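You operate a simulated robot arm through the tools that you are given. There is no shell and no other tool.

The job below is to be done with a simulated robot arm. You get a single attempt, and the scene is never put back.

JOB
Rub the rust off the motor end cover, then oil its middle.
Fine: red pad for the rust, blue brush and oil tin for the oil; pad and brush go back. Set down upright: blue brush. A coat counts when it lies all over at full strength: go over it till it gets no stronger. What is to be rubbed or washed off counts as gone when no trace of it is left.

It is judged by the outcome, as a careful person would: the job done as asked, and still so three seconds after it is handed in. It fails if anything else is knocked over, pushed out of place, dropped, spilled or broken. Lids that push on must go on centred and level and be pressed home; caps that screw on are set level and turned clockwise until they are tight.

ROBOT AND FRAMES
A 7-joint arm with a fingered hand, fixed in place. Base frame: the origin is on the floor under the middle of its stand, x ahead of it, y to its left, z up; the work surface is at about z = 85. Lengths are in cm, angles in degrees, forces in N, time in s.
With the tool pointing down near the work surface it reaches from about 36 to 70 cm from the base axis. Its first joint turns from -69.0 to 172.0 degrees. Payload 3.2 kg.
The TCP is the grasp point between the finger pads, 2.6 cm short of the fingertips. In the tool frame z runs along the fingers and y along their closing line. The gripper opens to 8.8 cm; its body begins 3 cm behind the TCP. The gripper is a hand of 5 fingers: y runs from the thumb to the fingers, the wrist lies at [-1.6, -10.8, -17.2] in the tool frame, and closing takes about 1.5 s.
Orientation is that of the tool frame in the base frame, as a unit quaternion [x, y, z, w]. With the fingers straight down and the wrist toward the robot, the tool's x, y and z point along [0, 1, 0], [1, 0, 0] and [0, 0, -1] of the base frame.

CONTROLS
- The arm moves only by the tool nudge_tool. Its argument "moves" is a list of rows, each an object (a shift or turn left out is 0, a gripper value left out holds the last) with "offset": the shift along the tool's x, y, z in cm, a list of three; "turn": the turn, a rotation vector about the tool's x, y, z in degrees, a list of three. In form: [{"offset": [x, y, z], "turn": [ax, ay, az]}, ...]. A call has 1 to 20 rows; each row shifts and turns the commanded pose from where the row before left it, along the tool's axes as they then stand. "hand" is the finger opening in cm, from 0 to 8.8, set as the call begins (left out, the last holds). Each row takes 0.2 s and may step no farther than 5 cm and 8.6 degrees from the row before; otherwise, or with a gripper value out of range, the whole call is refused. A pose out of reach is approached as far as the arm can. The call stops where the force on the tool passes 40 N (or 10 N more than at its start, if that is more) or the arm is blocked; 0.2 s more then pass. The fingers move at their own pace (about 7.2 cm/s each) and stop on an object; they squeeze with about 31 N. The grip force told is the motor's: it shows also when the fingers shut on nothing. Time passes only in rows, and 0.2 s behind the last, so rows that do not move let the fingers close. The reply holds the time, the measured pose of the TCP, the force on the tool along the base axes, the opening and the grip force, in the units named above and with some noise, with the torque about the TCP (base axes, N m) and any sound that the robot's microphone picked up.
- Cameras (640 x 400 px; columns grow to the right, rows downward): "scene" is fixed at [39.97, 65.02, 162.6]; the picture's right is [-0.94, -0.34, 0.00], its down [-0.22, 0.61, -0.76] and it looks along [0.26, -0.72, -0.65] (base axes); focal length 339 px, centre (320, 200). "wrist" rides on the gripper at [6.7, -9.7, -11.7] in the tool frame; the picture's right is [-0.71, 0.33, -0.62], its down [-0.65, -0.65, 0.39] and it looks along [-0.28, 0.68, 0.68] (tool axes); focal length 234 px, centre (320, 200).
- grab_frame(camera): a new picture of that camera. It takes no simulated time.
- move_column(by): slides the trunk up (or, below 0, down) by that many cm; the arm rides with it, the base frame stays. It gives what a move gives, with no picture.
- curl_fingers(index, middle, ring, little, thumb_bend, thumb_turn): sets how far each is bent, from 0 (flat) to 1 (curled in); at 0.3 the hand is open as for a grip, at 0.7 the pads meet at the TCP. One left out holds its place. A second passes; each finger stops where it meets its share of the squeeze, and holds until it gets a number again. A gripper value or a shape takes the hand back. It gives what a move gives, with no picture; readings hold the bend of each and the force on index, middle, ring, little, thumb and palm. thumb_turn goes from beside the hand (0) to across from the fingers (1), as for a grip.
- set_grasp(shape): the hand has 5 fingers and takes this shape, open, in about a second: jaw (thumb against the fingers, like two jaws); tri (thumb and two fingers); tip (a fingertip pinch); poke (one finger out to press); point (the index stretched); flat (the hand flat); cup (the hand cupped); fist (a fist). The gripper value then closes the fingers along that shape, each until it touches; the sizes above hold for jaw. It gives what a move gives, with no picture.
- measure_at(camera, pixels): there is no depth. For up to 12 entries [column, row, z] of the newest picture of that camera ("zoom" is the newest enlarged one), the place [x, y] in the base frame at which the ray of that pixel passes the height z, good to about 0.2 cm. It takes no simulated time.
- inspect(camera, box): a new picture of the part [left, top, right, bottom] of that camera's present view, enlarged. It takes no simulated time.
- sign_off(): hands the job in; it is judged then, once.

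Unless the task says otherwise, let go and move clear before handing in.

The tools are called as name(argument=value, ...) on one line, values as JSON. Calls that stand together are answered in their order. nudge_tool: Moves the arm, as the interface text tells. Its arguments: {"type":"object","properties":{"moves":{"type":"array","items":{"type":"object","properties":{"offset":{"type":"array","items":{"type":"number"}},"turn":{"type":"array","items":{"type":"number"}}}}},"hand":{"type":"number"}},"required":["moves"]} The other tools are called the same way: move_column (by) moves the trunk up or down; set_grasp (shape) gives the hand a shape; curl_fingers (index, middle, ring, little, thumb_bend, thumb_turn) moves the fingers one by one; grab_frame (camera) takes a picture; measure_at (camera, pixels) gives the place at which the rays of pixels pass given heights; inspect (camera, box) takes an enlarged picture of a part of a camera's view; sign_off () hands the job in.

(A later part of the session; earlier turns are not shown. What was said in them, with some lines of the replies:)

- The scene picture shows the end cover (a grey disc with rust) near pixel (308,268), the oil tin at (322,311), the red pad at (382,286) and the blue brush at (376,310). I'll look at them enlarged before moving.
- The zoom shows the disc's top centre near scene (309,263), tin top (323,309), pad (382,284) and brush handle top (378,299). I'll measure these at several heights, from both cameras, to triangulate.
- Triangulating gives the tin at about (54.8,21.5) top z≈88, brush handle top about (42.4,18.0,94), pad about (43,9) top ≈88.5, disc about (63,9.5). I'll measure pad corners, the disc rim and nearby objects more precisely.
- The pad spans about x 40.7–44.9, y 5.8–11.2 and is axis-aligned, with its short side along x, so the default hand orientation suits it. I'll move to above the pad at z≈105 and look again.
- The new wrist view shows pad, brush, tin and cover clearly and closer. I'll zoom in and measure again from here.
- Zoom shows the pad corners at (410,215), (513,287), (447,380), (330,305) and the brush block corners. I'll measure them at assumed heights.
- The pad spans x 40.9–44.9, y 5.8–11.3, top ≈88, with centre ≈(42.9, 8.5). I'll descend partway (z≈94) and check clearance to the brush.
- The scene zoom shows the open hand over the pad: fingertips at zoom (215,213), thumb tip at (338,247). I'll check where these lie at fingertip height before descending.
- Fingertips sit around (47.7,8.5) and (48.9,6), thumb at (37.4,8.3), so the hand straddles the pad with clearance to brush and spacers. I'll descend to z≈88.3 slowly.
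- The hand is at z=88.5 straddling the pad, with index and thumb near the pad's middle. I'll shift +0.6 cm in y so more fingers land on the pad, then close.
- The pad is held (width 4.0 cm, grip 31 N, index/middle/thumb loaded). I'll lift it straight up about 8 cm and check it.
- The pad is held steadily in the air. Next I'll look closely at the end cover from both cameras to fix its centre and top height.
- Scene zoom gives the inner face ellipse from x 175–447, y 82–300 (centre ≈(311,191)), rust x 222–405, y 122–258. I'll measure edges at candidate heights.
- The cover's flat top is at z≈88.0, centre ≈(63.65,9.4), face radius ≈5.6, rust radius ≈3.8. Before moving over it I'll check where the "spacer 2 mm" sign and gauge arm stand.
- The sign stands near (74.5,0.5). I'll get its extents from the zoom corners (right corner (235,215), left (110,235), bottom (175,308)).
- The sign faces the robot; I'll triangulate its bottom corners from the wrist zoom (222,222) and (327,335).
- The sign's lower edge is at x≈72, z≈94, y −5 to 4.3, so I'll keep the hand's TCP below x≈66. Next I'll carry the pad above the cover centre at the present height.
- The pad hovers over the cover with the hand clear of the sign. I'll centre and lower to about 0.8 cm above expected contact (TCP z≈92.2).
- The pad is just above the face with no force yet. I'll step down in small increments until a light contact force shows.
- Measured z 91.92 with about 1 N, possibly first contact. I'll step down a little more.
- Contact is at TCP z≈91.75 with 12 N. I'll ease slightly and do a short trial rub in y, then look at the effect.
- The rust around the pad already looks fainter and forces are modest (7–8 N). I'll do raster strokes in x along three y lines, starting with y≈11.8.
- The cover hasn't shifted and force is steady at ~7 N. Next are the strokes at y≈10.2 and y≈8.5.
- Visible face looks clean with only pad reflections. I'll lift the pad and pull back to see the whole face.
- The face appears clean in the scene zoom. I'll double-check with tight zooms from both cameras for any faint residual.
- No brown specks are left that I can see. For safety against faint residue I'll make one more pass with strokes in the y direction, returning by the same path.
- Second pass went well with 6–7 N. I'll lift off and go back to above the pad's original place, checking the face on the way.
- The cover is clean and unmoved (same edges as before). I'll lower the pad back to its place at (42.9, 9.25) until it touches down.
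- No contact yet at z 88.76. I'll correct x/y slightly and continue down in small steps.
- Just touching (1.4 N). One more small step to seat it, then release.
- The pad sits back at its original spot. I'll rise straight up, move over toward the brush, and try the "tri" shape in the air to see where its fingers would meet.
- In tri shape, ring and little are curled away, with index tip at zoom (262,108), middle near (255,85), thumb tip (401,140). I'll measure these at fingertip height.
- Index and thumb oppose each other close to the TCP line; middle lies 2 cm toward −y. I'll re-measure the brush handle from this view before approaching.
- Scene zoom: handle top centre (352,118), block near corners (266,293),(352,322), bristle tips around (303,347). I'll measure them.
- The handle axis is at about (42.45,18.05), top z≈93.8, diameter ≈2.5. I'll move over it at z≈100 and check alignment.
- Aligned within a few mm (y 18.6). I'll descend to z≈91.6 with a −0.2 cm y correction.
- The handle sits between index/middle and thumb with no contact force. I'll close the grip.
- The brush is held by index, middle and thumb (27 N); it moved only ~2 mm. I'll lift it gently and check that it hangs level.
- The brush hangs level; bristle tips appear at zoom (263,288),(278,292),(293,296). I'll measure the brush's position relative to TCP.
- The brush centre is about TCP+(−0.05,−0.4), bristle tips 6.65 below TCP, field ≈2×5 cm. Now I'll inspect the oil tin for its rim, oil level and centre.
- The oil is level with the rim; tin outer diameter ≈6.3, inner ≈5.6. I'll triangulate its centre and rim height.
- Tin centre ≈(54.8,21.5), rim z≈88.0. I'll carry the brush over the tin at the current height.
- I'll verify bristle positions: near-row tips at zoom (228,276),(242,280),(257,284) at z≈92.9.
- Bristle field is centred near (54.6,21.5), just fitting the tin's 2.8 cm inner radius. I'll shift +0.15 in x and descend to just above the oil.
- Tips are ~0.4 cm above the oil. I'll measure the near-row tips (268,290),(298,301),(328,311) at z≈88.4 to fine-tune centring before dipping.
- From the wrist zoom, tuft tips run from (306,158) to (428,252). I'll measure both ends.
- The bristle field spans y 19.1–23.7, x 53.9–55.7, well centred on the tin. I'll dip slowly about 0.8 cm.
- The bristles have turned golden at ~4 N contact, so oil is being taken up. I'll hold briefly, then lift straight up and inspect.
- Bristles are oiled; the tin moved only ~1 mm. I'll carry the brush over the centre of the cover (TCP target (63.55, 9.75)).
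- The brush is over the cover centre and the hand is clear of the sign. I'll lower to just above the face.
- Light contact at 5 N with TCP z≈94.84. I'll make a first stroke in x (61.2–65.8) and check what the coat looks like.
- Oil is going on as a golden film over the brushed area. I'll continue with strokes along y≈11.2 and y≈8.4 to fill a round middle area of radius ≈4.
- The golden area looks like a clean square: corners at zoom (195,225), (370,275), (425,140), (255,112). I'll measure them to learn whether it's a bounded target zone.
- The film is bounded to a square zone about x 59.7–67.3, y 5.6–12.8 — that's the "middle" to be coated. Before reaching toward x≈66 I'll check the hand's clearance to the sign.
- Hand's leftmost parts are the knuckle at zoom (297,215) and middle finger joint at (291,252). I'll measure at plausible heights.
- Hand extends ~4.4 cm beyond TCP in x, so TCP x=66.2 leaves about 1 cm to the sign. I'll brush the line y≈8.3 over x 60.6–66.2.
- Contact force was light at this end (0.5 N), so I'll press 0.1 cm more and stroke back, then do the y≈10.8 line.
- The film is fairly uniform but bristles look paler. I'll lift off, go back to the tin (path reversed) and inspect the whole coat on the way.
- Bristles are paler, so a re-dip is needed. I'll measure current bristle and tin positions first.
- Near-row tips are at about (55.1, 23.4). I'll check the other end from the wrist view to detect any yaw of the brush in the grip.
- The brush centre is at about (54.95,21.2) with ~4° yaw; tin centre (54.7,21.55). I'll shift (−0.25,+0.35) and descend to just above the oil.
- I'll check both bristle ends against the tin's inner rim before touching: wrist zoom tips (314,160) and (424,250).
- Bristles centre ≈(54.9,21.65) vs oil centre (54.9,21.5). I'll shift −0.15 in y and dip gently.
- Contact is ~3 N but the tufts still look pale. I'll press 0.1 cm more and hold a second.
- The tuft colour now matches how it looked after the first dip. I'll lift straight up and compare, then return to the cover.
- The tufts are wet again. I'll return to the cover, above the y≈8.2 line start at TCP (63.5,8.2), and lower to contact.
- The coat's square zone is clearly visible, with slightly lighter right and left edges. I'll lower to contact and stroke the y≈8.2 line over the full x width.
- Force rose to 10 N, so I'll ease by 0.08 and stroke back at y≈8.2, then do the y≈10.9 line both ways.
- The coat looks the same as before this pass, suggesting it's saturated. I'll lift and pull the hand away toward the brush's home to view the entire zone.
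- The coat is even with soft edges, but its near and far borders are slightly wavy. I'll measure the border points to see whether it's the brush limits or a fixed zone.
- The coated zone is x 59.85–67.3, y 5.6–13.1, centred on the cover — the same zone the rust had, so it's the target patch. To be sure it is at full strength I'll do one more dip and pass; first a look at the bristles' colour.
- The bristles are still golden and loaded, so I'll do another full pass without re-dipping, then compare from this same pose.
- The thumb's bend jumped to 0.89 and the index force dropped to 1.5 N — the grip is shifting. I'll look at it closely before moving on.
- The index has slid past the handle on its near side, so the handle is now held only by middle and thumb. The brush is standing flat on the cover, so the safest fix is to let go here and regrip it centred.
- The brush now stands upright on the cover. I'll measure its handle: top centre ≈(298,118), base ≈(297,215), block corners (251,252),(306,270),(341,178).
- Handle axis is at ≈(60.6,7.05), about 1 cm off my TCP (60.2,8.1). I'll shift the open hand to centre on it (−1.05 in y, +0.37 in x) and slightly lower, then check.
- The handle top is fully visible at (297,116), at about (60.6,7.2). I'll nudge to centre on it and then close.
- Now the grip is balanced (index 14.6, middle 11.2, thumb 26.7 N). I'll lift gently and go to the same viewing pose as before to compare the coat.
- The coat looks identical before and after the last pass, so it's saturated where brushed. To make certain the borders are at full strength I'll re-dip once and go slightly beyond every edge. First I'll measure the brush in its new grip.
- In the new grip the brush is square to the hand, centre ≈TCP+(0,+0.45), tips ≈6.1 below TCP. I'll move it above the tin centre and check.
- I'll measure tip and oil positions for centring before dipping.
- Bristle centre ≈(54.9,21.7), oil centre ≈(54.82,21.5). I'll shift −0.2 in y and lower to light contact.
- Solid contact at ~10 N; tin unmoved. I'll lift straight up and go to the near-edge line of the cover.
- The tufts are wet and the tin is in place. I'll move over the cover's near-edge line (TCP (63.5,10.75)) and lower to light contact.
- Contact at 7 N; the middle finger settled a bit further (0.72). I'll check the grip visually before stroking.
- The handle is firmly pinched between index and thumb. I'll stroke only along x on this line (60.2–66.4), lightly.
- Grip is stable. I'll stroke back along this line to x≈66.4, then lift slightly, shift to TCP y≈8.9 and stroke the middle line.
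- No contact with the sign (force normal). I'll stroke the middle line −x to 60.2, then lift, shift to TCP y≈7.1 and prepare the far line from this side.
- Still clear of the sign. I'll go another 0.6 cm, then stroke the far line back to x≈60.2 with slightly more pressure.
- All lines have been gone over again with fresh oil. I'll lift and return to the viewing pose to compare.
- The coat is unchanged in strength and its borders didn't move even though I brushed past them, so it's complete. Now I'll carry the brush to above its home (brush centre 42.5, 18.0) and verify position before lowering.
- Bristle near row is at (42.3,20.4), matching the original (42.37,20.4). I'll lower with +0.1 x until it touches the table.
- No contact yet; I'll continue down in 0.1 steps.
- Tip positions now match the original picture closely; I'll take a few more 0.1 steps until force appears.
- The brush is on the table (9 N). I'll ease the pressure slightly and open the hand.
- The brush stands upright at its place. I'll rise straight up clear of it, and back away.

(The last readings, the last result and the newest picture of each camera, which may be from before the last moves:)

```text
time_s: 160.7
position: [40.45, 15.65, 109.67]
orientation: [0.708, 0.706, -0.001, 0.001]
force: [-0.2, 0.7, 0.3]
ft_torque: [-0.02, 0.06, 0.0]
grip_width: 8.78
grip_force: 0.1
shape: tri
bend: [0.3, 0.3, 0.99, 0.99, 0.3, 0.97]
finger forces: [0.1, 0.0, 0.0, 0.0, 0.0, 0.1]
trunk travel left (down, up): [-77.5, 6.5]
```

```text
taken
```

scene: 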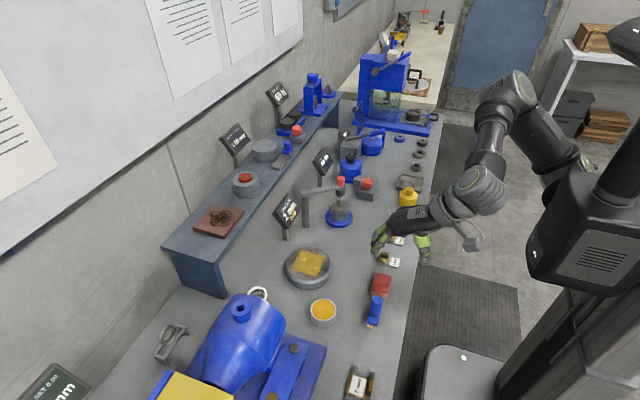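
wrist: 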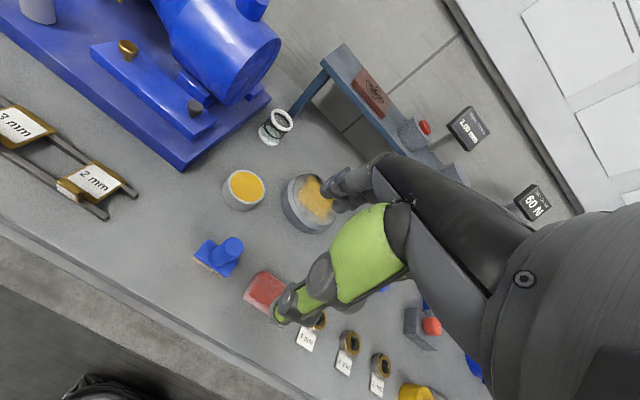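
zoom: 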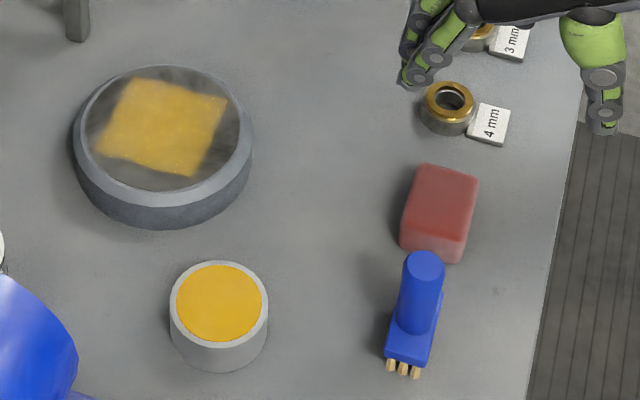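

Pad and brush are back (brush upright), tin and cover in place. I'll take one last close look at the coat from both cameras for any uneven patch.

inspect(camera="wrist", box=[275, 165, 345, 235])

inspect(camera="scene", box=[290, 245, 332, 283])

```text
5.71 times, centred on (310, 200) of wrist
```

zoom: 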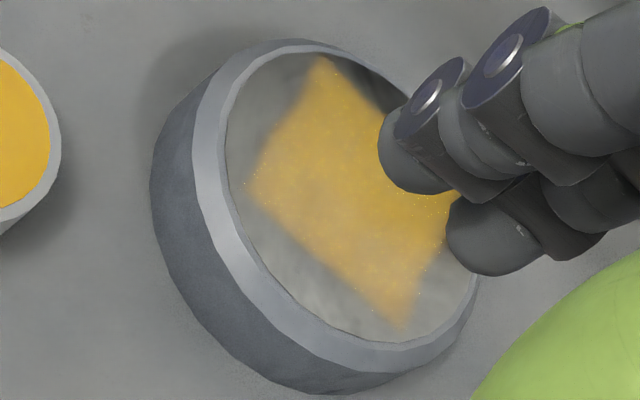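

```text
10.53 times, centred on (311, 264) of scene
```

zoom: 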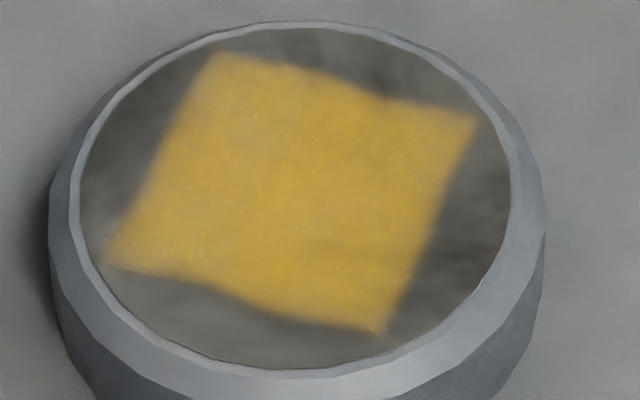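

From both cameras the coat is even across the whole zone; the pale patches move with the viewpoint, so they are reflections. The rust is gone, and the pad and the upright brush are back in place. The hand is empty and clear, so I'm handing in.

sign_off()

```text
The job is handed in.
```

The motor end cover is rubbed clean and its middle is oiled. The red pad and blue brush are back in their places, with the brush standing upright.

- **Rust:** I went over the face twice with the pad, and no trace showed in close-ups from either camera.
- **Oil:** I dipped the brush three times and brushed past every edge of the coated square. The last two passes made it no stronger, so I took it as full strength.
- **Regrip:** The brush handle slipped in the fingers partway through. I let the brush stand upright on the cover, regripped it and carried on. Nothing was dropped.
- **Tin:** The oil tin shifted about 1 mm on the first dip and stayed put after that. Nothing else was knocked or moved that I could see.
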